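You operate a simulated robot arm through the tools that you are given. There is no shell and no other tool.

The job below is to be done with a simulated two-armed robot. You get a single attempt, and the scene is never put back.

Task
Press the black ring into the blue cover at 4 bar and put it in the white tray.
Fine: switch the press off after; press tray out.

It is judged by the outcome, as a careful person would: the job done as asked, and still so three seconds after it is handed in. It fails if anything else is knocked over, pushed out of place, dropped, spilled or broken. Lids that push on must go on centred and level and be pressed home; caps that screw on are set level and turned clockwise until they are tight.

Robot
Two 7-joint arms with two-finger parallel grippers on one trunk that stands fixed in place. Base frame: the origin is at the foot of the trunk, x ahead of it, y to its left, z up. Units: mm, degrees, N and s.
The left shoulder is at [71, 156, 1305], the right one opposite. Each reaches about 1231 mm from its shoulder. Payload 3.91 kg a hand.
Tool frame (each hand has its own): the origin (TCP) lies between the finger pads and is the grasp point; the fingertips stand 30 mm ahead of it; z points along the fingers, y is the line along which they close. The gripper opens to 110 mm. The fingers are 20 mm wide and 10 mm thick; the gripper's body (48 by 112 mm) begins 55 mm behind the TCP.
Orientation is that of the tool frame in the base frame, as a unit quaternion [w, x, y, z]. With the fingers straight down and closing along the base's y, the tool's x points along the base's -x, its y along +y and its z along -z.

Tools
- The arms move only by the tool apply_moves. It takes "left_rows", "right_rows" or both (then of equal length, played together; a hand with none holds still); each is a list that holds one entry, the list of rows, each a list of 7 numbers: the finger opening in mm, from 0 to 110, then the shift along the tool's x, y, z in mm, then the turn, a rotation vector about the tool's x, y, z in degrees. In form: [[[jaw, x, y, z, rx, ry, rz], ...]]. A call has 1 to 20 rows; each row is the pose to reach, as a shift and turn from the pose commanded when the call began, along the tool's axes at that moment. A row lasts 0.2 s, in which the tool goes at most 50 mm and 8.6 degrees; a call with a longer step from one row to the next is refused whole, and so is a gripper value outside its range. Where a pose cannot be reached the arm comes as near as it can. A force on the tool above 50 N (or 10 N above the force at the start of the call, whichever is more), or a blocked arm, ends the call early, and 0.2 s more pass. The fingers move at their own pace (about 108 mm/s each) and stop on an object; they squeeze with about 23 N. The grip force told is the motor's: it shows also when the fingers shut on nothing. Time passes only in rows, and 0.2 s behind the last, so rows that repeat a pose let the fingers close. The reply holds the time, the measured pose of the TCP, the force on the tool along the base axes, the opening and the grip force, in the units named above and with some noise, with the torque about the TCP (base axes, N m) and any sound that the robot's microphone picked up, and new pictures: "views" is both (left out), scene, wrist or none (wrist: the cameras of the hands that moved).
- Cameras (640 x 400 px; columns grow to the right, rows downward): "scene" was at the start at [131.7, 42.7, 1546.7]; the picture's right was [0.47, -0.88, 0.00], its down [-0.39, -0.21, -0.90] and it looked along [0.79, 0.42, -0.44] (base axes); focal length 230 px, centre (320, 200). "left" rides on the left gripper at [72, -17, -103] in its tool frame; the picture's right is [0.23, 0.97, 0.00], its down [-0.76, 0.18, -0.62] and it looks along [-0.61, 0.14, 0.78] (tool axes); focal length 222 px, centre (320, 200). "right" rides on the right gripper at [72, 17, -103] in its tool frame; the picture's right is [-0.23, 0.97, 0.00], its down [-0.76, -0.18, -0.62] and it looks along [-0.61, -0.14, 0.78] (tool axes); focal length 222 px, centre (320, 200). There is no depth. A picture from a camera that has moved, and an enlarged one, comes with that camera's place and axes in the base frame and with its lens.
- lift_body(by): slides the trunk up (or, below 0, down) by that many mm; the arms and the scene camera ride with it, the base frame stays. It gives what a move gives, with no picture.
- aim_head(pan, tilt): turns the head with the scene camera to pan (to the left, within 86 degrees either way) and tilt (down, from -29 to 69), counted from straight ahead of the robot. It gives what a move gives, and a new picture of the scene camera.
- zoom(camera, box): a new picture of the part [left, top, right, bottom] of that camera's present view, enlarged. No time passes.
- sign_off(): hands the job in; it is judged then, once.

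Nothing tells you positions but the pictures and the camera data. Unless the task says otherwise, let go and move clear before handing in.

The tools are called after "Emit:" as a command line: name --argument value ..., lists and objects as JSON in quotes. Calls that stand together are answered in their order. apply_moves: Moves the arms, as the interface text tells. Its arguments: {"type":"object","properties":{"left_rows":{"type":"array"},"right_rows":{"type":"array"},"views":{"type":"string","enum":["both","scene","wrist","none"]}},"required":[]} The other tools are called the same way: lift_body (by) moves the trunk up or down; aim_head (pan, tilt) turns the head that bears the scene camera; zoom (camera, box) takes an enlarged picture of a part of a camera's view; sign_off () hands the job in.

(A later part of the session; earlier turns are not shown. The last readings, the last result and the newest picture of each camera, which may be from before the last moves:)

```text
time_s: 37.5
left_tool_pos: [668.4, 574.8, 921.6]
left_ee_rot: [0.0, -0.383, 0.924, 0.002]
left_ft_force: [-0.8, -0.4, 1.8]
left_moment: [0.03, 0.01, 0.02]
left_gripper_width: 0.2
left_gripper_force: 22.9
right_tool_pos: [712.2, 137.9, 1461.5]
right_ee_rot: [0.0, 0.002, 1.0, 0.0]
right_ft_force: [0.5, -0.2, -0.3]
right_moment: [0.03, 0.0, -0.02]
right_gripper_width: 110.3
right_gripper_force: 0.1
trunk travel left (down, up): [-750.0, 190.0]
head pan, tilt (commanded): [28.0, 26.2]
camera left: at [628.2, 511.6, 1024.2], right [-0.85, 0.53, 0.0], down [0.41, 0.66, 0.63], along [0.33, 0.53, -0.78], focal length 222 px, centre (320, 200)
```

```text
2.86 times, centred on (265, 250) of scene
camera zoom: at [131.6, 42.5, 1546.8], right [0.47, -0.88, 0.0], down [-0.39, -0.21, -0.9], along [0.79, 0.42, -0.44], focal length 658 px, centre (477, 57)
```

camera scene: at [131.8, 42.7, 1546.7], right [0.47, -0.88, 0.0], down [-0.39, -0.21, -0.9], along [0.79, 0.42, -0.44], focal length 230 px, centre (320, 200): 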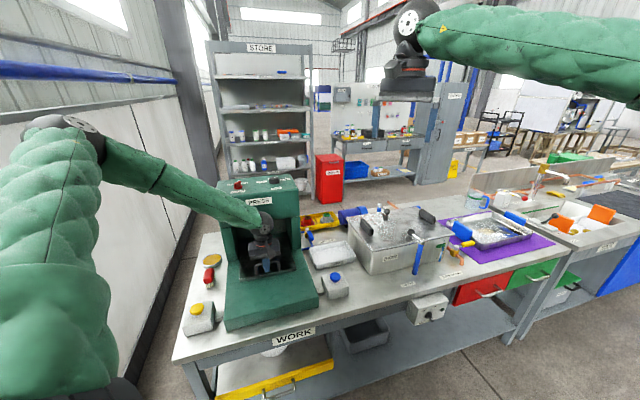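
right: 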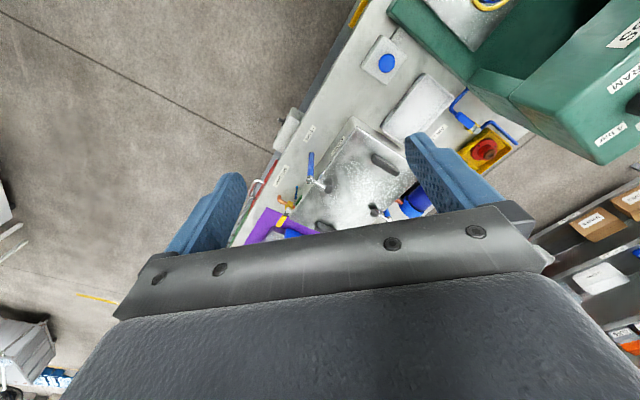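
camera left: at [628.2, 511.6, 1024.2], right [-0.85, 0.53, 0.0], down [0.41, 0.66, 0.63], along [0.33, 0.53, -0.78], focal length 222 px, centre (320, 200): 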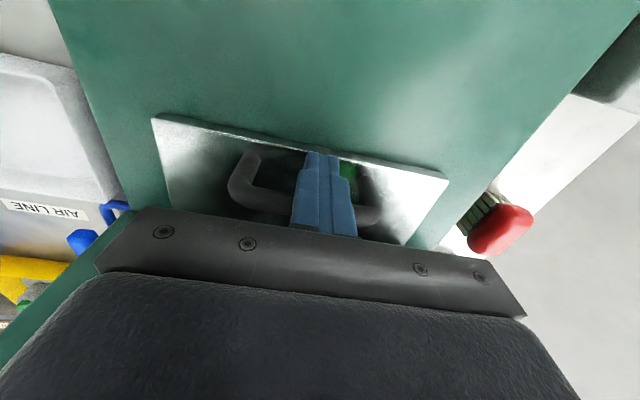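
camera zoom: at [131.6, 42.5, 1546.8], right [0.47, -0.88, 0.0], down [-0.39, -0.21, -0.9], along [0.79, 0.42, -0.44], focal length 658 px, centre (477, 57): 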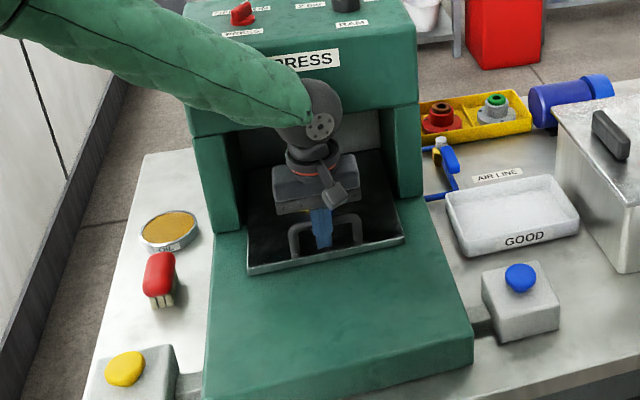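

No stop reached yet. I'll continue in finer steps.

Emit:
apply_moves --left_rows '[[[0, -4, 0, 0, 0, 0, 0], [0, -8, 0, 0, 0, 0, 0], [0, -12, 0, 0, 0, 0, 0], [0, -15, 0, 0, 0, 0, 0], [0, -15, 0, 0, 0, 0, 0]]]' --views "wrist"

Emit:
zoom --camera "scene" --box '[205, 180, 325, 320]'

```text
time_s: 38.7
left_tool_pos: [678.8, 585.7, 919.0]
left_ee_rot: [0.001, -0.383, 0.924, 0.001]
left_ft_force: [0.0, -0.9, -0.1]
left_moment: [0.0, -0.01, 0.02]
left_gripper_width: 0.0
left_gripper_force: 23.2
right_tool_pos: [714.0, 137.7, 1461.6]
right_ee_rot: [0.001, 0.0, 1.0, 0.001]
right_ft_force: [0.4, -0.2, -0.3]
right_moment: [0.05, -0.01, 0.01]
right_gripper_width: 110.1
right_gripper_force: 0.0
trunk travel left (down, up): [-750.0, 190.0]
head pan, tilt (commanded): [28.0, 26.2]
camera left: at [638.9, 522.6, 1023.8], right [-0.85, 0.53, 0.0], down [0.41, 0.66, 0.62], along [0.33, 0.53, -0.78], focal length 222 px, centre (320, 200)
```

left: 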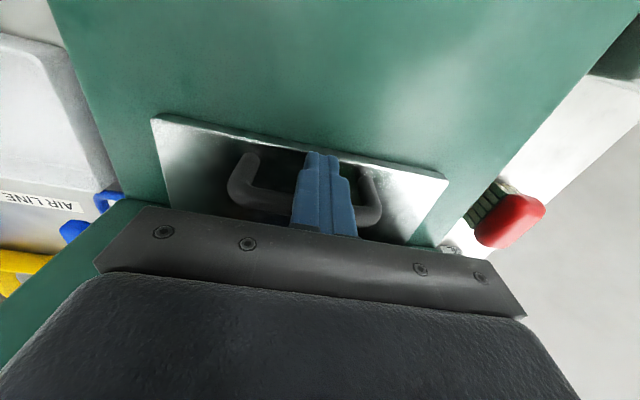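

```text
2.86 times, centred on (265, 250) of scene
camera zoom: at [131.9, 42.9, 1546.7], right [0.47, -0.88, 0.0], down [-0.39, -0.21, -0.9], along [0.79, 0.42, -0.44], focal length 658 px, centre (477, 57)
```

zoom: 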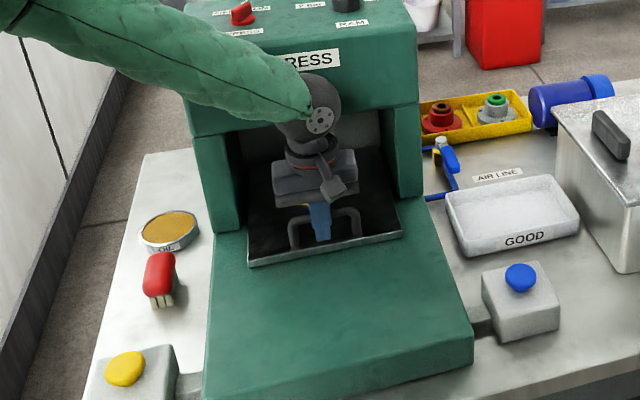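

Still free. I'll keep going in 3 mm steps until it meets the stop.

Emit:
apply_moves --left_rows '[[[0, -3, 0, 0, 0, 0, 0], [0, -6, 0, 0, 0, 0, 0], [0, -9, 0, 0, 0, 0, 0], [0, -12, 0, 0, 0, 0, 0], [0, -12, 0, 0, 0, 0, 0]]]' --views "wrist"

Emit:
zoom --camera "scene" --box '[205, 180, 325, 320]'

```text
time_s: 39.4
left_tool_pos: [678.8, 587.9, 920.9]
left_ee_rot: [-0.003, -0.382, 0.924, 0.0]
left_ft_force: [-16.1, -17.8, 11.2]
left_moment: [0.16, -0.02, 0.15]
left_gripper_width: 0.0
left_gripper_force: 22.9
right_tool_pos: [711.6, 136.3, 1462.9]
right_ee_rot: [0.0, 0.001, 1.0, 0.001]
right_ft_force: [0.1, 0.9, 0.3]
right_moment: [-0.01, 0.03, 0.03]
right_gripper_width: 110.2
right_gripper_force: 0.1
trunk travel left (down, up): [-750.0, 190.0]
head pan, tilt (commanded): [28.0, 26.2]
stopped in row 3 (left hand): the force on the tool passed its limit at 56 N (the readings are from after the stop); the commanded pose is now the measured one
camera left: at [639.6, 523.5, 1024.4], right [-0.85, 0.53, 0.0], down [0.42, 0.66, 0.62], along [0.33, 0.53, -0.79], focal length 222 px, centre (320, 200)
```

left: 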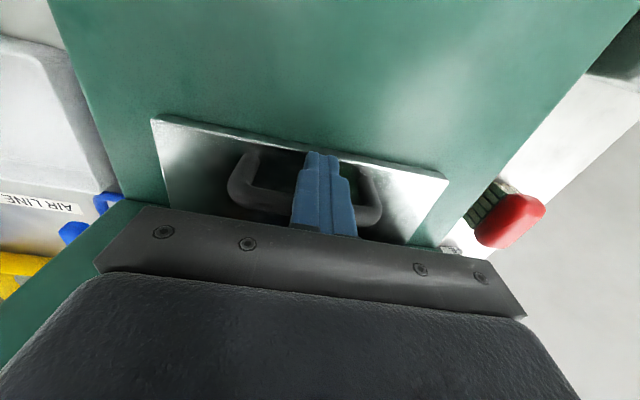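

```text
2.86 times, centred on (265, 250) of scene
camera zoom: at [129.9, 41.3, 1547.5], right [0.47, -0.88, 0.0], down [-0.39, -0.21, -0.9], along [0.79, 0.42, -0.44], focal length 658 px, centre (477, 57)
```

zoom: 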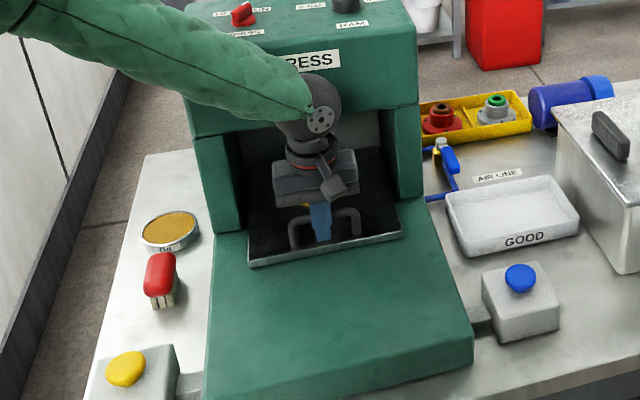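

The tray has met its stop at 56 N, so it's fully in under the ram. I'll back the left hand off, lift it, and go over to the yellow button box.

Emit:
apply_moves --left_rows '[[[0, 15, 0, 0, 0, 0, 0], [0, 50, 0, 0, 0, 0, 0], [0, 90, 0, 0, 0, 0, 0], [0, 130, 0, 0, 0, 0, 0], [0, 150, 0, -30, 0, 0, 0], [0, 150, 0, -75, 0, 0, 0], [0, 150, 0, -120, 0, 0, 0], [0, 148, 40, -130, 0, 0, 0], [0, 145, 85, -130, 0, 0, 0], [0, 142, 130, -130, 0, 0, 0], [0, 139, 175, -130, 0, 0, 0], [0, 136, 215, -130, 0, 0, 0], [0, 134, 245, -130, 0, 0, 0], [0, 134, 245, -130, 0, 0, 0]]]' --views "both"

Emit:
zoom --camera "scene" --box '[180, 180, 320, 330]'

Emit:
zoom --camera "left" --box '[200, 0, 440, 200]'

```text
time_s: 42.4
left_tool_pos: [411.9, 668.3, 1050.7]
left_ee_rot: [-0.003, -0.382, 0.924, 0.001]
left_ft_force: [0.1, 0.1, -1.1]
left_moment: [-0.02, 0.03, -0.03]
left_gripper_width: 0.0
left_gripper_force: 23.3
right_tool_pos: [713.0, 136.9, 1461.4]
right_ee_rot: [0.0, 0.001, 1.0, 0.0]
right_ft_force: [0.8, 0.3, 0.4]
right_moment: [-0.01, 0.02, -0.01]
right_gripper_width: 110.1
right_gripper_force: 0.0
trunk travel left (down, up): [-750.0, 190.0]
head pan, tilt (commanded): [28.0, 26.2]
camera scene: at [131.5, 42.9, 1546.8], right [0.47, -0.88, 0.0], down [-0.39, -0.21, -0.9], along [0.79, 0.42, -0.44], focal length 230 px, centre (320, 200)
camera left: at [373.4, 605.3, 1153.8], right [-0.85, 0.53, 0.0], down [0.42, 0.66, 0.62], along [0.32, 0.53, -0.78], focal length 222 px, centre (320, 200)
```

scene: 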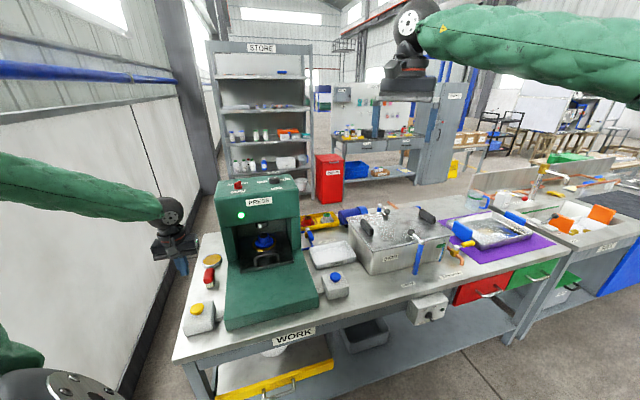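
left: 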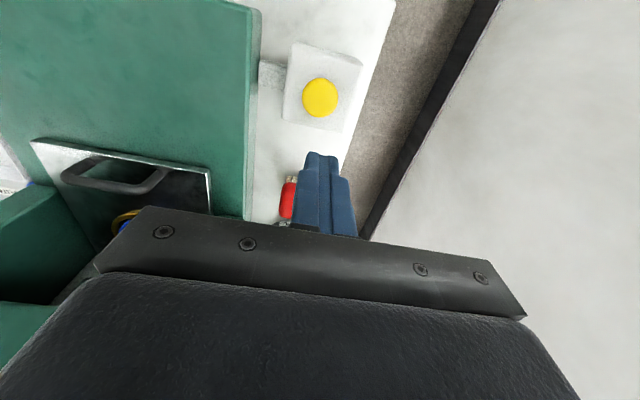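

```text
2.67 times, centred on (250, 255) of scene
camera zoom: at [131.5, 42.9, 1546.8], right [0.47, -0.88, 0.0], down [-0.39, -0.21, -0.9], along [0.79, 0.42, -0.44], focal length 614 px, centre (507, 53)
```

zoom: 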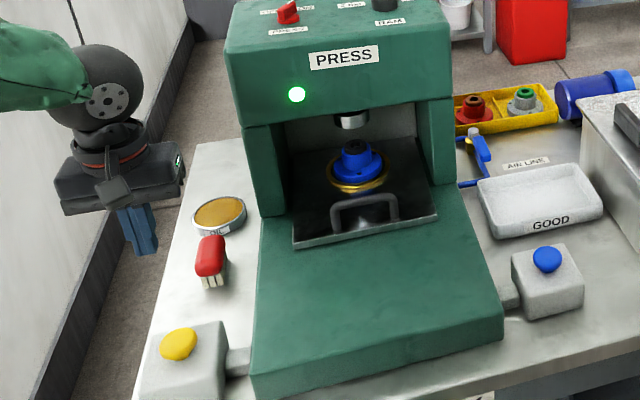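

```text
2.00 times, centred on (320, 100) of left
camera zoom: at [373.4, 605.3, 1153.8], right [-0.85, 0.53, 0.0], down [0.42, 0.66, 0.62], along [0.32, 0.53, -0.78], focal length 444 px, centre (320, 400)
```

zoom: 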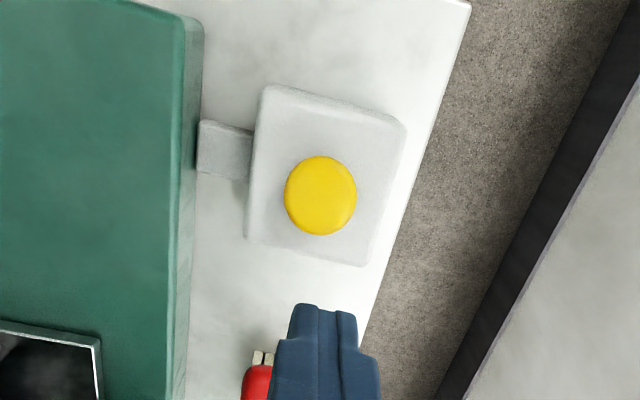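

The cover sits under the ram, and the yellow button is right below the left hand at about (411, 667, 865). Now I'll bring the right hand above the blue button with its fingers closed.

Emit:
apply_moves --right_rows '[[[80, -12, 43, 0, 0, 0, 0], [50, -24, 86, 0, 0, 0, 0], [20, -36, 129, 10, 0, 0, 0], [0, -49, 172, 30, 0, 0, 0], [0, -49, 172, 75, 0, 0, 0], [0, -49, 172, 120, 0, 0, 0], [0, -49, 172, 165, 0, 0, 0], [0, -49, 172, 210, 0, 0, 0], [0, -49, 172, 255, 0, 0, 0], [0, -49, 172, 300, 0, 0, 0], [0, -49, 172, 345, 0, 0, 0], [0, -49, 172, 390, 0, 0, 0], [0, -49, 172, 400, 0, 0, 0], [0, -49, 172, 400, 0, 0, 0]]]' --views "both"

Emit:
zoom --camera "right" --box '[200, 0, 440, 200]'

Emit:
zoom --camera "scene" --box '[250, 180, 430, 320]'

```text
time_s: 45.4
left_tool_pos: [412.4, 667.5, 1049.4]
left_ee_rot: [-0.003, -0.382, 0.924, 0.001]
left_ft_force: [1.1, 0.2, -0.3]
left_moment: [-0.03, 0.04, -0.01]
left_gripper_width: 0.0
left_gripper_force: 22.5
right_tool_pos: [763.8, 309.4, 1060.0]
right_ee_rot: [0.0, 0.001, 1.0, 0.0]
right_ft_force: [-0.5, 0.5, 0.0]
right_moment: [-0.01, 0.0, 0.01]
right_gripper_width: 0.0
right_gripper_force: 23.1
trunk travel left (down, up): [-750.0, 190.0]
head pan, tilt (commanded): [28.0, 26.2]
camera scene: at [131.8, 42.9, 1546.7], right [0.47, -0.88, 0.0], down [-0.39, -0.21, -0.9], along [0.79, 0.42, -0.44], focal length 230 px, centre (320, 200)
camera right: at [690.6, 325.7, 1163.2], right [0.23, 0.97, 0.0], down [0.76, -0.18, 0.62], along [0.61, -0.14, -0.78], focal length 222 px, centre (320, 200)
```

scene: 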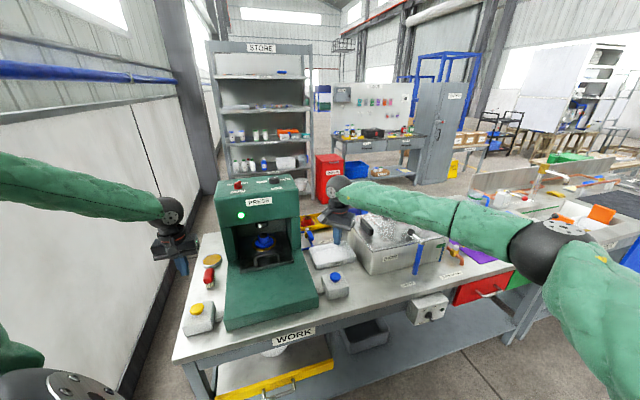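
right: 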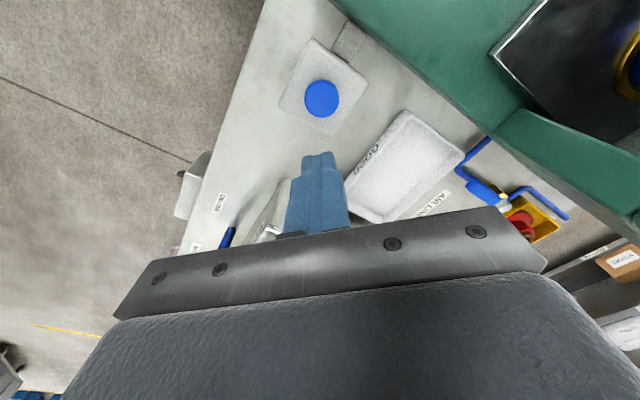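

```text
2.00 times, centred on (320, 100) of right
camera zoom: at [690.6, 325.7, 1163.2], right [0.23, 0.97, 0.0], down [0.76, -0.18, 0.62], along [0.61, -0.14, -0.78], focal length 444 px, centre (320, 400)
```

zoom: 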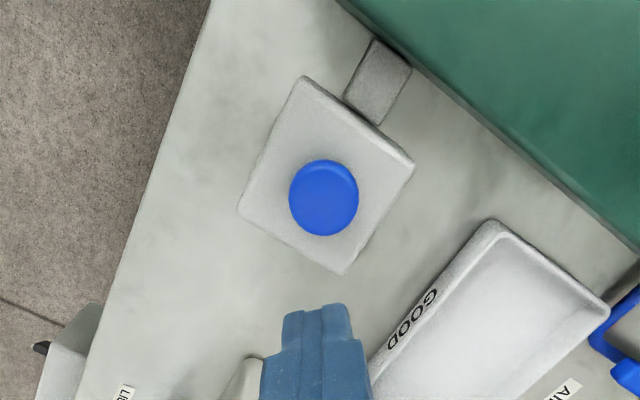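

```text
2.86 times, centred on (340, 250) of scene
camera zoom: at [131.8, 42.9, 1546.7], right [0.47, -0.88, 0.0], down [-0.39, -0.21, -0.9], along [0.79, 0.42, -0.44], focal length 658 px, centre (263, 57)
```

zoom: 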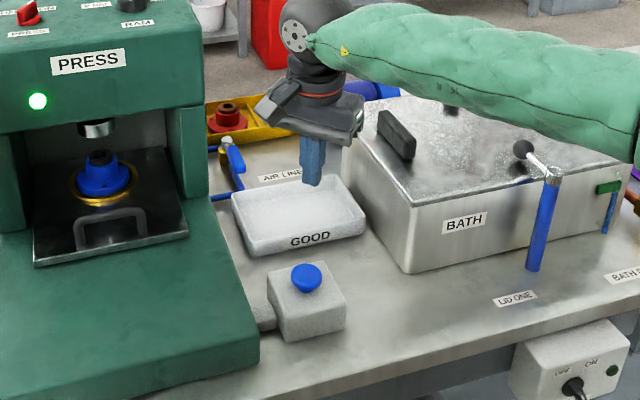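

Both hands are centred over their buttons. I'll lower both together to hover just above the button tops.

Emit:
apply_moves --left_rows '[[[0, 0, 0, 35, 0, 0, 0], [0, 0, 0, 70, 0, 0, 0], [0, 0, 0, 105, 0, 0, 0], [0, 0, 0, 125, 0, 0, 0], [0, 0, 0, 138, 0, 0, 0], [0, 0, 0, 138, 0, 0, 0]]]' --right_rows '[[[0, -1, 1, 35, 0, 0, 0], [0, -1, 1, 70, 0, 0, 0], [0, -1, 1, 105, 0, 0, 0], [0, -1, 1, 130, 0, 0, 0], [0, -1, 1, 148, 0, 0, 0], [0, -1, 1, 148, 0, 0, 0]]]' --views "both"

Emit:
zoom --camera "scene" --box '[170, 270, 250, 350]'

Emit:
zoom --camera "scene" --box '[300, 230, 380, 310]'

```text
time_s: 46.8
left_tool_pos: [412.6, 667.1, 911.6]
left_ee_rot: [-0.002, -0.382, 0.924, 0.0]
left_ft_force: [0.4, 0.6, -1.0]
left_moment: [0.0, 0.01, 0.0]
left_gripper_width: 0.0
left_gripper_force: 22.8
right_tool_pos: [764.8, 310.5, 914.3]
right_ee_rot: [-0.001, 0.001, 1.0, 0.0]
right_ft_force: [0.3, -0.2, 0.2]
right_moment: [0.0, 0.03, -0.01]
right_gripper_width: 0.0
right_gripper_force: 23.0
trunk travel left (down, up): [-750.0, 190.0]
head pan, tilt (commanded): [28.0, 26.2]
camera scene: at [131.6, 42.7, 1546.8], right [0.47, -0.88, 0.0], down [-0.39, -0.21, -0.9], along [0.79, 0.42, -0.44], focal length 230 px, centre (320, 200)
camera right: at [691.7, 327.2, 1016.3], right [0.23, 0.97, 0.0], down [0.76, -0.18, 0.62], along [0.61, -0.14, -0.78], focal length 222 px, centre (320, 200)
camera left: at [373.1, 604.1, 1015.4], right [-0.85, 0.53, 0.0], down [0.42, 0.66, 0.62], along [0.32, 0.53, -0.78], focal length 222 px, centre (320, 200)
```

scene: 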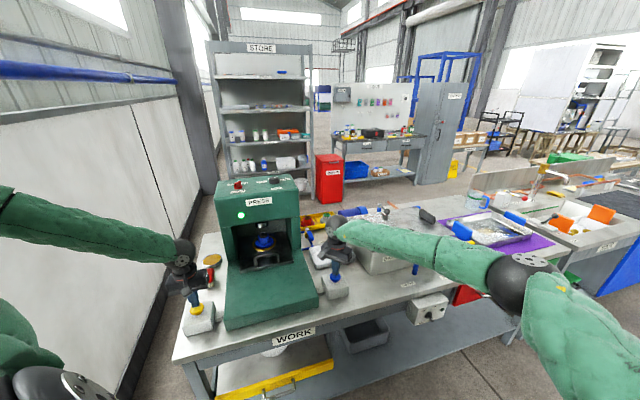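
right: 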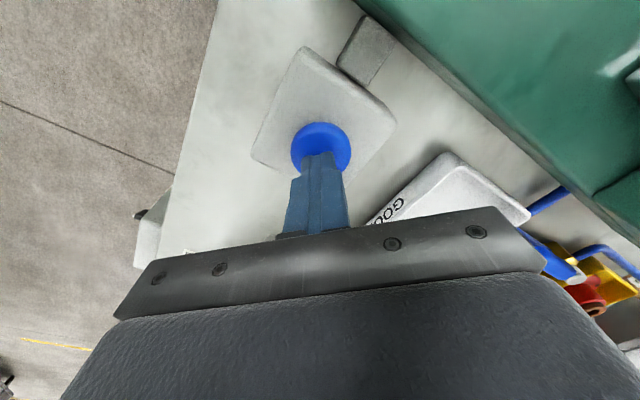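
left: 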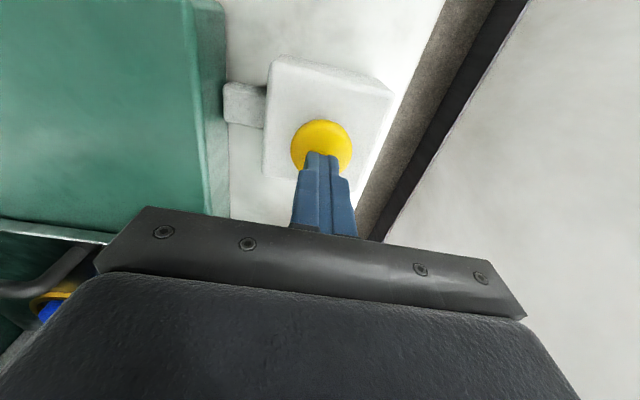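

```text
5.00 times, centred on (210, 310) of scene
camera zoom: at [131.6, 42.7, 1546.8], right [0.47, -0.88, 0.0], down [-0.39, -0.21, -0.9], along [0.79, 0.42, -0.44], focal length 1152 px, centre (870, -350)
```

zoom: 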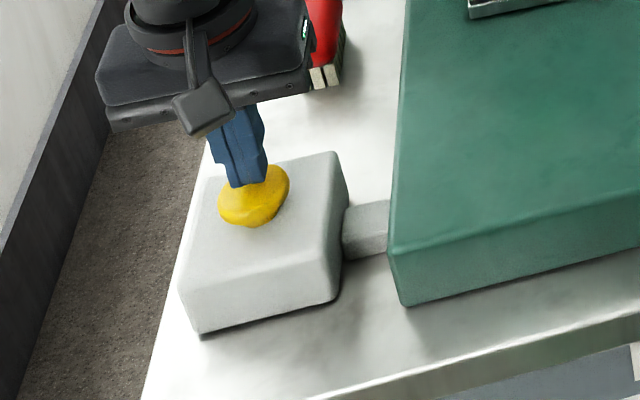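

```text
5.00 times, centred on (340, 270) of scene
camera zoom: at [131.6, 42.7, 1546.8], right [0.47, -0.88, 0.0], down [-0.39, -0.21, -0.9], along [0.79, 0.42, -0.44], focal length 1152 px, centre (220, -150)
```

zoom: 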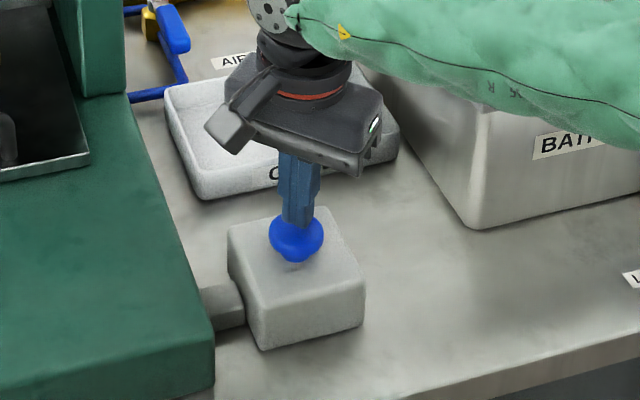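

Fingertips are still roughly 10–15 mm above the buttons. I'll lower both in small steps to get close, watching for contact.

Emit:
apply_moves --left_rows '[[[0, 0, 0, 3, 0, 0, 0], [0, 0, 0, 6, 0, 0, 0], [0, 0, 0, 9, 0, 0, 0], [0, 0, 0, 9, 0, 0, 0]]]' --right_rows '[[[0, 0, 0, 4, 0, 0, 0], [0, 0, 0, 8, 0, 0, 0], [0, 0, 0, 11, 0, 0, 0], [0, 0, 0, 11, 0, 0, 0]]]' --views "wrist"

Emit:
zoom --camera "scene" --box '[195, 290, 225, 320]'

Emit:
zoom --camera "scene" --box '[320, 260, 350, 290]'

Emit:
zoom --camera "left" --box '[270, 100, 370, 180]'

Emit:
zoom --camera "right" --box '[270, 100, 370, 180]'

```text
time_s: 47.8
left_tool_pos: [411.7, 667.4, 904.0]
left_ee_rot: [-0.004, -0.382, 0.924, 0.001]
left_ft_force: [0.8, 0.0, 2.2]
left_moment: [0.02, -0.01, -0.01]
left_gripper_width: 0.0
left_gripper_force: 23.1
right_tool_pos: [763.6, 311.0, 902.0]
right_ee_rot: [-0.001, 0.001, 1.0, -0.001]
right_ft_force: [0.8, -0.2, 2.4]
right_moment: [0.01, -0.02, 0.03]
right_gripper_width: 0.0
right_gripper_force: 22.5
trunk travel left (down, up): [-750.0, 190.0]
head pan, tilt (commanded): [28.0, 26.2]
camera right: at [691.4, 327.2, 1005.2], right [0.23, 0.97, 0.0], down [0.76, -0.18, 0.62], along [0.61, -0.14, -0.78], focal length 222 px, centre (320, 200)
camera left: at [373.1, 604.4, 1006.8], right [-0.85, 0.53, 0.0], down [0.42, 0.66, 0.62], along [0.33, 0.53, -0.78], focal length 222 px, centre (320, 200)
```

right: 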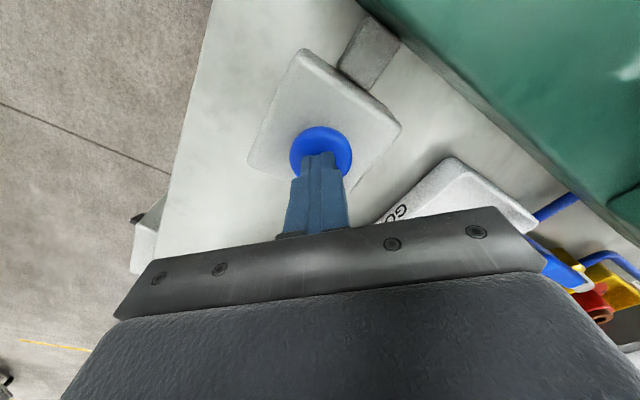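
left: 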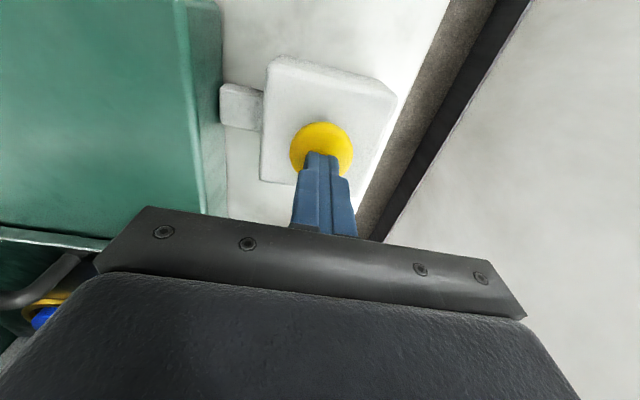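

```text
13.33 times, centred on (210, 305) of scene
camera zoom: at [131.6, 42.7, 1546.8], right [0.47, -0.88, 0.0], down [-0.39, -0.21, -0.9], along [0.79, 0.42, -0.44], focal length 3071 px, centre (1787, -1200)
```

zoom: 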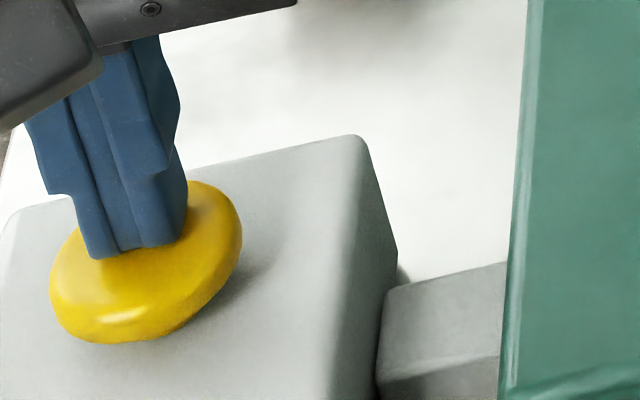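

```text
13.33 times, centred on (335, 275) of scene
camera zoom: at [131.6, 42.7, 1546.8], right [0.47, -0.88, 0.0], down [-0.39, -0.21, -0.9], along [0.79, 0.42, -0.44], focal length 3071 px, centre (120, -800)
```

zoom: 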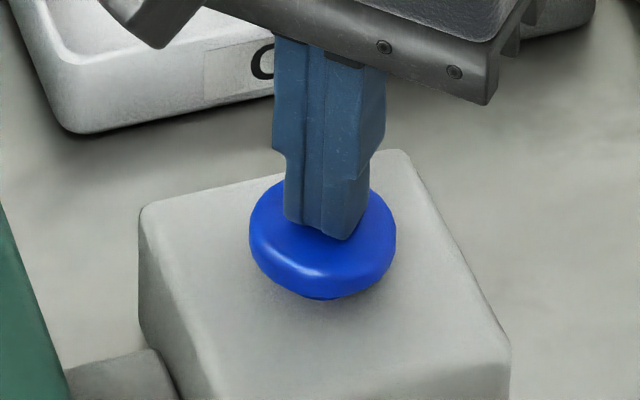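

```text
5.00 times, centred on (320, 140) of left
camera zoom: at [373.1, 604.4, 1006.8], right [-0.85, 0.53, 0.0], down [0.42, 0.66, 0.62], along [0.33, 0.53, -0.78], focal length 1111 px, centre (320, 500)
```

zoom: 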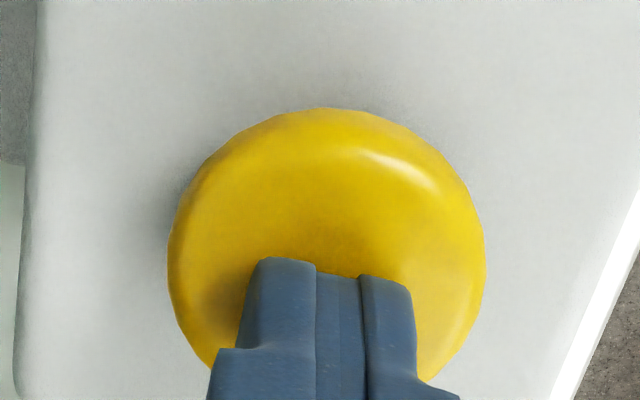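

```text
5.00 times, centred on (320, 140) of right
camera zoom: at [691.4, 327.2, 1005.2], right [0.23, 0.97, 0.0], down [0.76, -0.18, 0.62], along [0.61, -0.14, -0.78], focal length 1111 px, centre (320, 500)
```

zoom: 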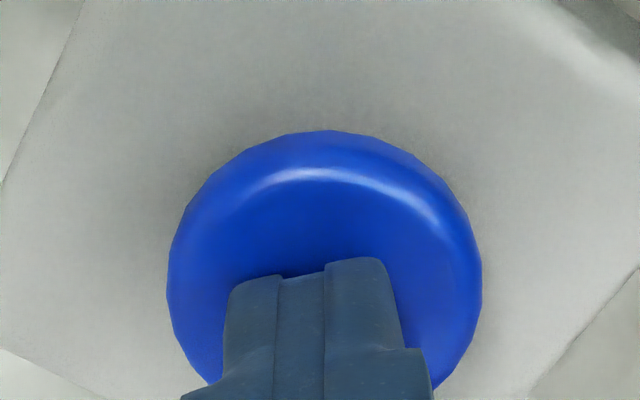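

Both fingertips are just touching their buttons at about 2 N each. Now I'll press both together and hold.

Emit:
apply_moves --left_rows '[[[0, 0, 0, 2.5, 0, 0, 0], [0, 0, 0, 5, 0, 0, 0], [0, 0, 0, 7, 0, 0, 0], [0, 0, 0, 8, 0, 0, 0], [0, 0, 0, 8, 0, 0, 0], [0, 0, 0, 8, 0, 0, 0], [0, 0, 0, 8, 0, 0, 0]]]' --right_rows '[[[0, 0, 0, 2.5, 0, 0, 0], [0, 0, 0, 5, 0, 0, 0], [0, 0, 0, 7, 0, 0, 0], [0, 0, 0, 8, 0, 0, 0], [0, 0, 0, 8, 0, 0, 0], [0, 0, 0, 8, 0, 0, 0], [0, 0, 0, 8, 0, 0, 0]]]' --views "scene"

Emit:
zoom --camera "scene" --box '[215, 200, 305, 270]'

```text
time_s: 49.4
left_tool_pos: [411.1, 667.0, 896.4]
left_ee_rot: [-0.002, -0.382, 0.924, 0.002]
left_ft_force: [7.1, 4.4, 20.6]
left_moment: [0.04, -0.17, 0.05]
left_gripper_width: 0.0
left_gripper_force: 22.5
right_tool_pos: [762.4, 310.9, 895.5]
right_ee_rot: [0.001, 0.0, 1.0, 0.001]
right_ft_force: [8.3, 6.5, 19.9]
right_moment: [0.23, -0.25, 0.04]
right_gripper_width: 0.1
right_gripper_force: 23.0
trunk travel left (down, up): [-750.0, 190.0]
head pan, tilt (commanded): [28.0, 26.2]
camera scene: at [130.4, 41.7, 1547.2], right [0.47, -0.88, 0.0], down [-0.39, -0.21, -0.9], along [0.79, 0.42, -0.44], focal length 230 px, centre (320, 200)
```

scene: 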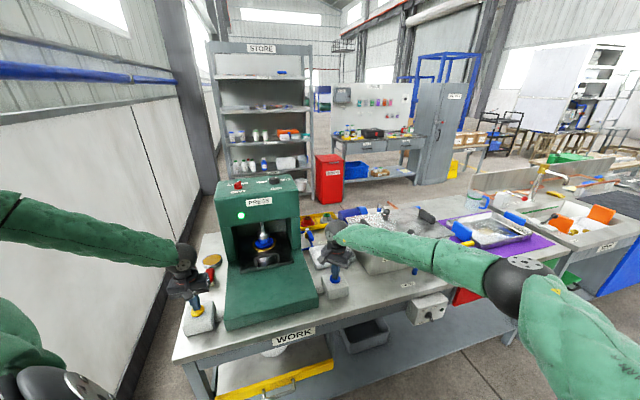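

```text
5.71 times, centred on (260, 235) of scene
camera zoom: at [130.4, 41.7, 1547.2], right [0.47, -0.88, 0.0], down [-0.39, -0.21, -0.9], along [0.79, 0.42, -0.44], focal length 1316 px, centre (663, 0)
```

zoom: 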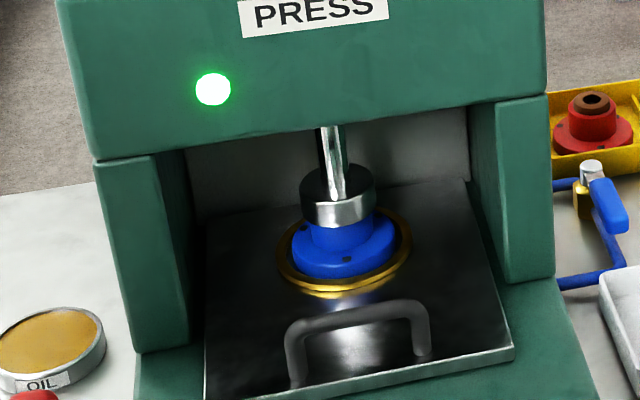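

The ram has come down onto the cover. I'll keep both buttons held so it finishes its stroke.

Emit:
apply_moves --left_rows '[[[0, 0, 0, 0, 0, 0, 0], [0, 0, 0, 0, 0, 0, 0], [0, 0, 0, 0, 0, 0, 0], [0, 0, 0, 0, 0, 0, 0], [0, 0, 0, 0, 0, 0, 0], [0, 0, 0, 0, 0, 0, 0], [0, 0, 0, 0, 0, 0, 0], [0, 0, 0, 0, 0, 0, 0], [0, 0, 0, 0, 0, 0, 0], [0, 0, 0, 0, 0, 0, 0]]]' --right_rows '[[[0, 0, 0, 0, 0, 0, 0], [0, 0, 0, 0, 0, 0, 0], [0, 0, 0, 0, 0, 0, 0], [0, 0, 0, 0, 0, 0, 0], [0, 0, 0, 0, 0, 0, 0], [0, 0, 0, 0, 0, 0, 0], [0, 0, 0, 0, 0, 0, 0], [0, 0, 0, 0, 0, 0, 0], [0, 0, 0, 0, 0, 0, 0], [0, 0, 0, 0, 0, 0, 0]]]' --views "scene"

Emit:
zoom --camera "scene" --box '[215, 200, 305, 270]'

```text
time_s: 51.6
left_tool_pos: [410.5, 666.1, 895.2]
left_ee_rot: [-0.002, -0.382, 0.924, 0.001]
left_ft_force: [10.5, 6.8, 25.6]
left_moment: [0.16, -0.26, 0.01]
left_gripper_width: 0.0
left_gripper_force: 22.9
right_tool_pos: [763.0, 309.7, 895.7]
right_ee_rot: [0.001, 0.002, 1.0, 0.001]
right_ft_force: [8.7, 8.5, 25.1]
right_moment: [0.25, -0.26, 0.01]
right_gripper_width: 0.0
right_gripper_force: 23.0
trunk travel left (down, up): [-750.0, 190.0]
head pan, tilt (commanded): [28.0, 26.2]
camera scene: at [130.0, 41.4, 1547.1], right [0.47, -0.88, 0.0], down [-0.39, -0.21, -0.9], along [0.79, 0.42, -0.44], focal length 230 px, centre (320, 200)
```

scene: 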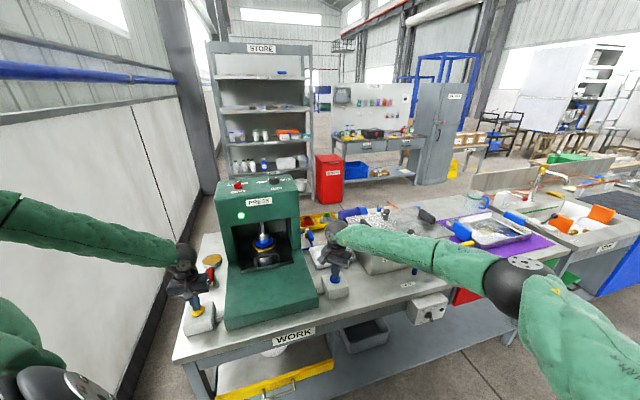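

```text
5.71 times, centred on (260, 235) of scene
camera zoom: at [130.0, 41.4, 1547.1], right [0.47, -0.88, 0.0], down [-0.39, -0.21, -0.9], along [0.79, 0.42, -0.44], focal length 1316 px, centre (663, 0)
```

zoom: 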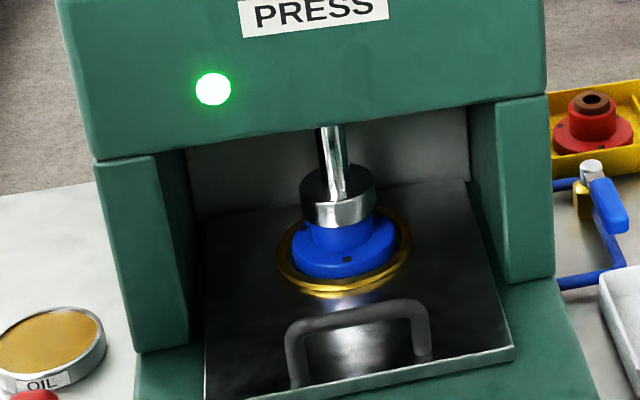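

The ram is steady with the ring no longer showing above the boss. I'll release both buttons and raise the hands.

Emit:
apply_moves --left_rows '[[[0, 0, 0, -8, 0, 0, 0], [0, 0, 0, -30, 0, 0, 0], [0, 0, 0, -70, 0, 0, 0], [0, 0, 0, -110, 0, 0, 0], [0, 0, 0, -150, 0, 0, 0], [0, 0, 0, -150, 0, 0, 0], [0, 0, 0, -150, 0, 0, 0]]]' --right_rows '[[[0, 0, 0, -8, 0, 0, 0], [0, 0, 0, -30, 0, 0, 0], [0, 0, 0, -70, 0, 0, 0], [0, 0, 0, -115, 0, 0, 0], [0, 0, 0, -160, 0, 0, 0], [0, 0, 0, -160, 0, 0, 0], [0, 0, 0, -160, 0, 0, 0]]]' --views "scene"

Emit:
zoom --camera "scene" --box '[215, 200, 305, 270]'

Emit:
zoom --camera "scene" --box '[250, 230, 280, 250]'

```text
time_s: 53.2
left_tool_pos: [413.6, 665.2, 1045.8]
left_ee_rot: [-0.002, -0.382, 0.924, 0.0]
left_ft_force: [-0.3, 0.3, 0.6]
left_moment: [0.0, -0.01, -0.03]
left_gripper_width: 0.0
left_gripper_force: 23.2
right_tool_pos: [762.7, 309.8, 1054.4]
right_ee_rot: [0.0, 0.001, 1.0, 0.0]
right_ft_force: [0.5, -0.5, 0.0]
right_moment: [-0.01, 0.01, -0.04]
right_gripper_width: 0.0
right_gripper_force: 22.7
trunk travel left (down, up): [-750.0, 190.0]
head pan, tilt (commanded): [28.0, 26.2]
camera scene: at [131.4, 42.8, 1546.8], right [0.47, -0.88, 0.0], down [-0.39, -0.21, -0.9], along [0.79, 0.42, -0.44], focal length 230 px, centre (320, 200)
```

scene: 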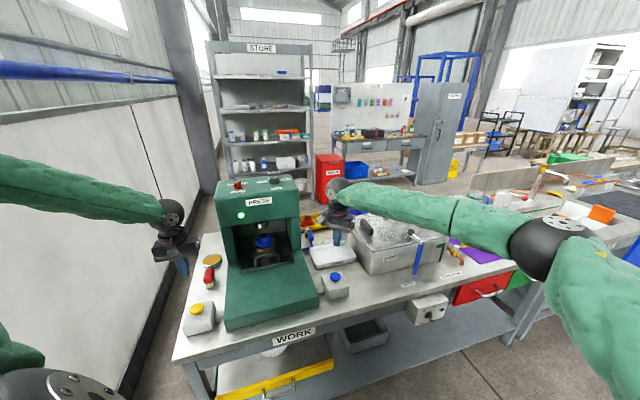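

```text
5.71 times, centred on (260, 235) of scene
camera zoom: at [131.4, 42.8, 1546.8], right [0.47, -0.88, 0.0], down [-0.39, -0.21, -0.9], along [0.79, 0.42, -0.44], focal length 1316 px, centre (663, 0)
```

zoom: 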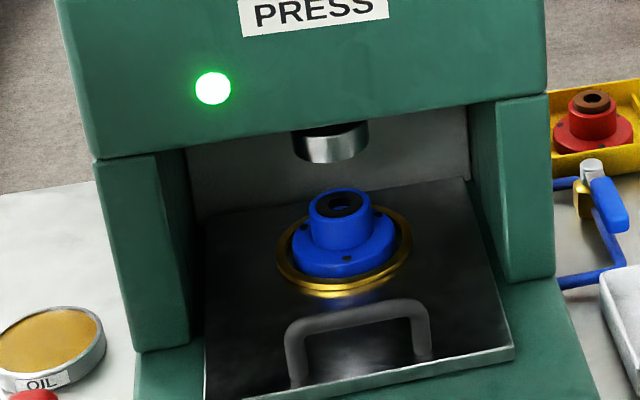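

```text
16.00 times, centred on (265, 240) of scene
camera zoom: at [131.4, 42.8, 1546.8], right [0.47, -0.88, 0.0], down [-0.39, -0.21, -0.9], along [0.79, 0.42, -0.44], focal length 3685 px, centre (1200, -440)
```

zoom: 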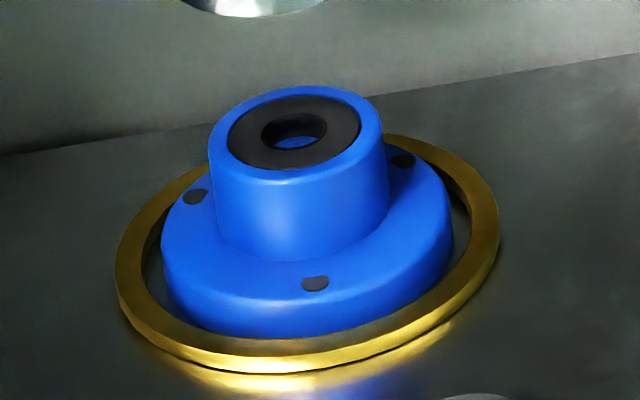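

The ring is pressed in flush and level. Next I'll send the right hand back up and out of the way, and bring the left hand to the tray handle with the fingers set to grip the bar.

Emit:
apply_moves --left_rows '[[[0, 0.2, -22, -10, 0, 0, 8.2], [0, 0.4, -44, -20, 0, 0, 16.4], [0, 0.7, -66, -34, 0, 0, 24.6], [0, 0.9, -88, -34, 0, 0, 32.8], [0, 1.1, -110, -34, 0, 0, 41], [10, 1.3, -132, -34, 0, 0, 49.2], [20, 1.6, -154, -34, 0, 0, 57.4], [30, 1.8, -176, -34, 0, 0, 65.6], [36, 2, -198, -34, 0, 0, 73.8], [36, 2.3, -221, -34, 0, 0, 82], [36, 2.5, -243.8, -34, 0, 0, 90], [36, 2.5, -243.8, -34, 0, 0, 90], [36, 2.5, -243.8, -34, 0, 0, 90]]]' --right_rows '[[[0, 0, 0, -45, 0, 0, 0], [0, 0, 0, -90, 0, 0, 0], [0, 0, 0, -135, 0, 0, 0], [0, 0, 0, -180, 0, 0, 0], [0, 0, 0, -225, 0, 0, 0], [0, 0, 0, -270, 0, 0, 0], [0, 0, 0, -315, 0, 0, 0], [0, 0, 0, -360, 0, 0, 0], [0, 0, 0, -406, 0, 0, 0], [0, 12, -43, -406, 0, 0, 0], [0, 24, -86, -406, 0, 0, 0], [0, 36, -129, -406, 0, 0, 0], [0, 49, -172, -406, 0, 0, 0]]]' --views "both"

```text
time_s: 56.0
left_tool_pos: [583.7, 490.6, 1079.5]
left_ee_rot: [-0.004, 0.383, 0.924, -0.001]
left_ft_force: [-0.2, 0.0, -1.0]
left_moment: [0.01, 0.03, -0.01]
left_gripper_width: 35.7
left_gripper_force: 0.0
right_tool_pos: [714.4, 134.1, 1459.5]
right_ee_rot: [0.0, 0.001, 1.0, 0.002]
right_ft_force: [0.5, -0.9, 0.1]
right_moment: [0.03, -0.01, 0.01]
right_gripper_width: 0.1
right_gripper_force: 23.1
trunk travel left (down, up): [-750.0, 190.0]
head pan, tilt (commanded): [28.0, 26.2]
camera scene: at [132.4, 38.7, 1546.9], right [0.47, -0.88, 0.0], down [-0.39, -0.21, -0.9], along [0.79, 0.42, -0.44], focal length 230 px, centre (320, 200)
camera right: at [642.1, 150.0, 1562.1], right [0.23, 0.97, 0.0], down [0.76, -0.18, 0.62], along [0.61, -0.14, -0.78], focal length 222 px, centre (320, 200)
camera left: at [520.6, 530.2, 1183.3], right [0.53, 0.85, 0.0], down [0.67, -0.42, 0.62], along [0.52, -0.33, -0.79], focal length 222 px, centre (320, 200)
```

scene: 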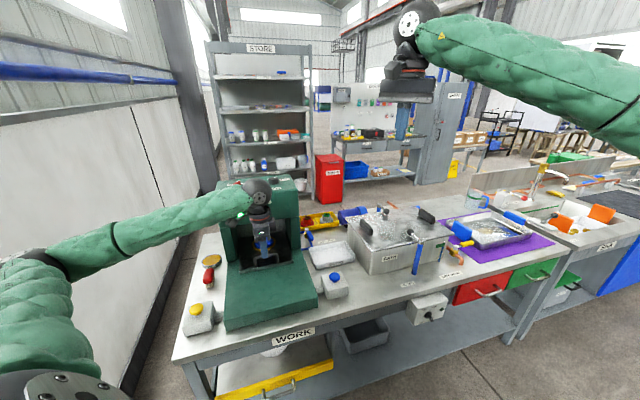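
right: 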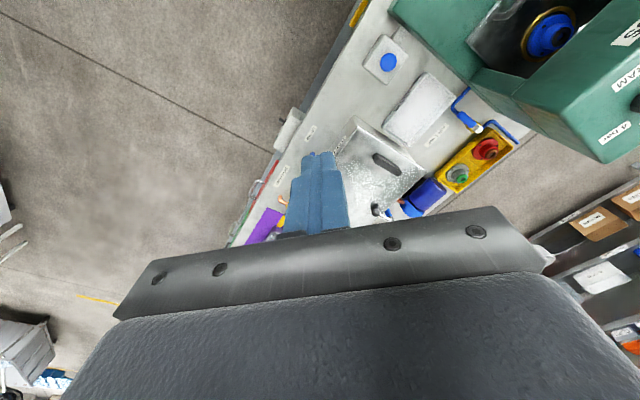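
left: 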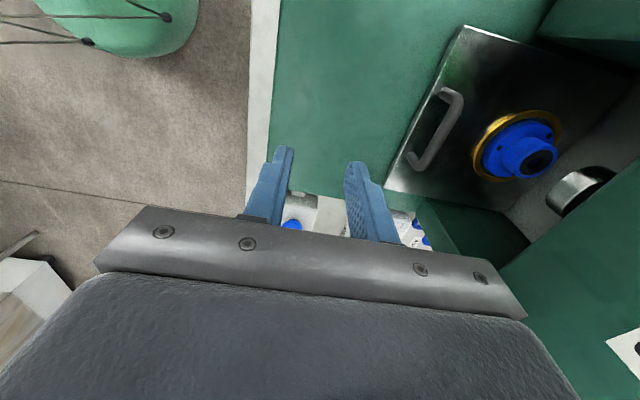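

I'll tilt the hand 25° so the wrist leans away from the press head, and come to a standoff in front of the bar.

Emit:
apply_moves --left_rows '[[[36, 0, 20, 10, -7, 0, 0], [36, 0, 45, 25, -14, 0, 0], [36, 0, 70, 45, -21, 0, 0], [36, 0, 95, 65, -25, 0, 0], [36, 0, 108, 76, -25, 0, 0], [36, 0, 108, 76, -25, 0, 0]]]' --views "both"

Emit:
zoom --camera "left" --box '[220, 60, 460, 220]'

Emit:
zoom --camera "scene" --box '[215, 180, 315, 290]'

```text
time_s: 57.4
left_tool_pos: [659.8, 569.5, 1002.0]
left_ee_rot: [0.08, 0.375, 0.902, 0.199]
left_ft_force: [0.0, -1.4, 0.3]
left_moment: [0.04, 0.0, 0.02]
left_gripper_width: 36.2
left_gripper_force: 0.1
right_tool_pos: [714.0, 138.1, 1459.7]
right_ee_rot: [0.0, 0.002, 1.0, 0.0]
right_ft_force: [-0.3, 0.2, -0.4]
right_moment: [-0.02, -0.02, -0.01]
right_gripper_width: 0.2
right_gripper_force: 22.8
trunk travel left (down, up): [-750.0, 190.0]
head pan, tilt (commanded): [28.0, 26.2]
camera scene: at [131.6, 42.8, 1546.8], right [0.47, -0.88, 0.0], down [-0.39, -0.21, -0.9], along [0.79, 0.42, -0.44], focal length 230 px, centre (320, 200)
camera left: at [567.2, 580.1, 1088.8], right [0.47, 0.78, 0.41], down [0.47, -0.61, 0.64], along [0.75, -0.11, -0.65], focal length 222 px, centre (320, 200)
```

scene: 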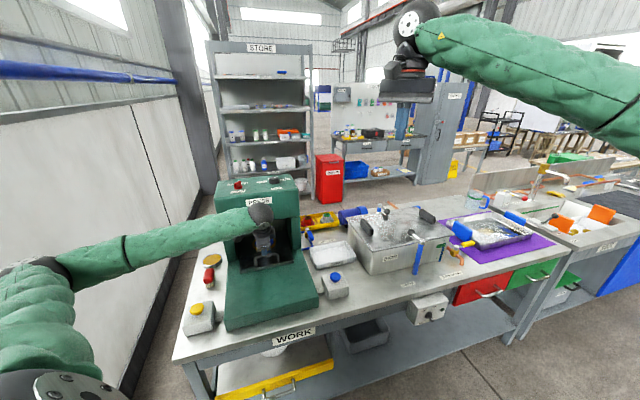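
left: 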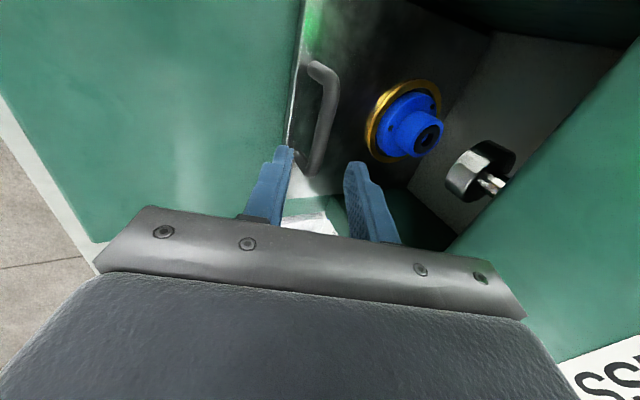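

```text
2.50 times, centred on (340, 140) of left
camera zoom: at [567.2, 580.1, 1088.8], right [0.47, 0.78, 0.41], down [0.47, -0.61, 0.64], along [0.75, -0.11, -0.65], focal length 555 px, centre (270, 350)
```

zoom: 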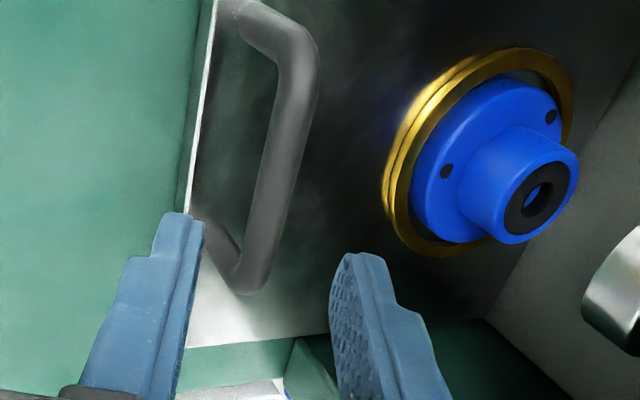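

```text
3.64 times, centred on (265, 235) of scene
camera zoom: at [131.6, 42.8, 1546.8], right [0.47, -0.88, 0.0], down [-0.39, -0.21, -0.9], along [0.79, 0.42, -0.44], focal length 837 px, centre (520, 73)
```

zoom: 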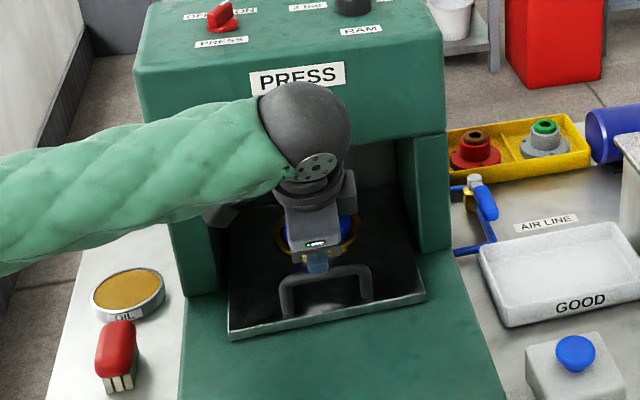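

The bar reads at u≈912, v≈67, z≈915 as expected. I'll advance along the fingers so they straddle it.

Emit:
apply_moves --left_rows '[[[36, -1, 1, 30, 0, 0, 0], [36, -3, 2.4, 60, 0, 0, 0], [36, -3, 2.4, 80, 0, 0, 0], [36, -3, 2.4, 91, 0, 0, 0], [36, -3, 2.4, 91, 0, 0, 0]]]' --views "both"

Emit:
zoom --camera "left" --box '[220, 100, 420, 240]'

Emit:
zoom --camera "scene" --box '[225, 200, 305, 280]'

```text
time_s: 58.6
left_tool_pos: [690.1, 594.6, 920.4]
left_ee_rot: [0.081, 0.375, 0.902, 0.197]
left_ft_force: [0.3, 0.5, -0.8]
left_moment: [0.0, -0.02, -0.01]
left_gripper_width: 36.0
left_gripper_force: 0.0
right_tool_pos: [713.9, 138.4, 1459.4]
right_ee_rot: [0.0, 0.001, 1.0, 0.0]
right_ft_force: [0.3, 0.7, -0.2]
right_moment: [-0.02, 0.02, -0.04]
right_gripper_width: 0.0
right_gripper_force: 22.6
trunk travel left (down, up): [-750.0, 190.0]
head pan, tilt (commanded): [28.0, 26.2]
camera scene: at [131.7, 42.5, 1546.8], right [0.47, -0.88, 0.0], down [-0.39, -0.21, -0.9], along [0.79, 0.42, -0.44], focal length 230 px, centre (320, 200)
camera left: at [597.8, 605.2, 1007.4], right [0.47, 0.78, 0.41], down [0.47, -0.61, 0.64], along [0.75, -0.11, -0.65], focal length 222 px, centre (320, 200)
```

scene: 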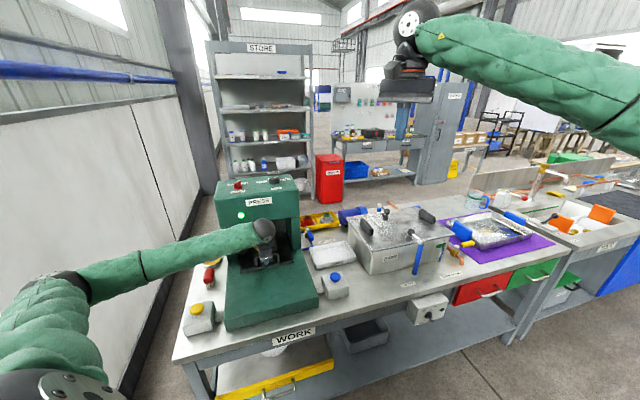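
left: 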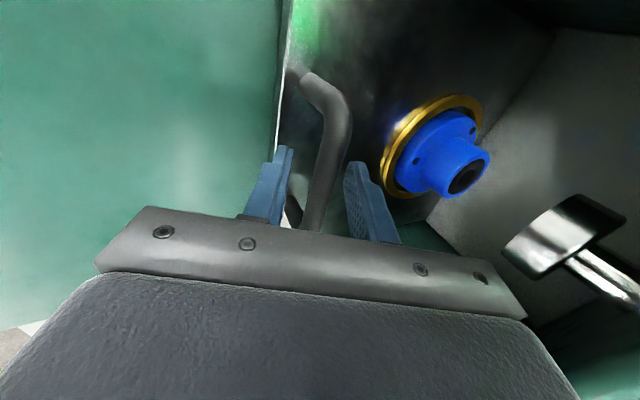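

```text
2.86 times, centred on (320, 170) of left
camera zoom: at [597.8, 605.2, 1007.4], right [0.47, 0.78, 0.41], down [0.47, -0.61, 0.64], along [0.75, -0.11, -0.65], focal length 635 px, centre (320, 286)
```

zoom: 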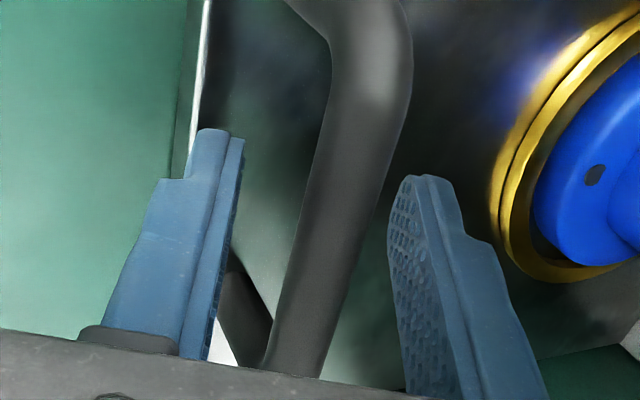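

```text
5.00 times, centred on (265, 240) of scene
camera zoom: at [131.7, 42.5, 1546.8], right [0.47, -0.88, 0.0], down [-0.39, -0.21, -0.9], along [0.79, 0.42, -0.44], focal length 1152 px, centre (595, 0)
```

zoom: 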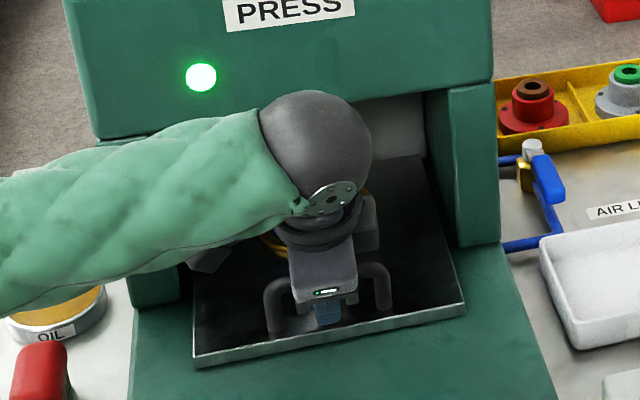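

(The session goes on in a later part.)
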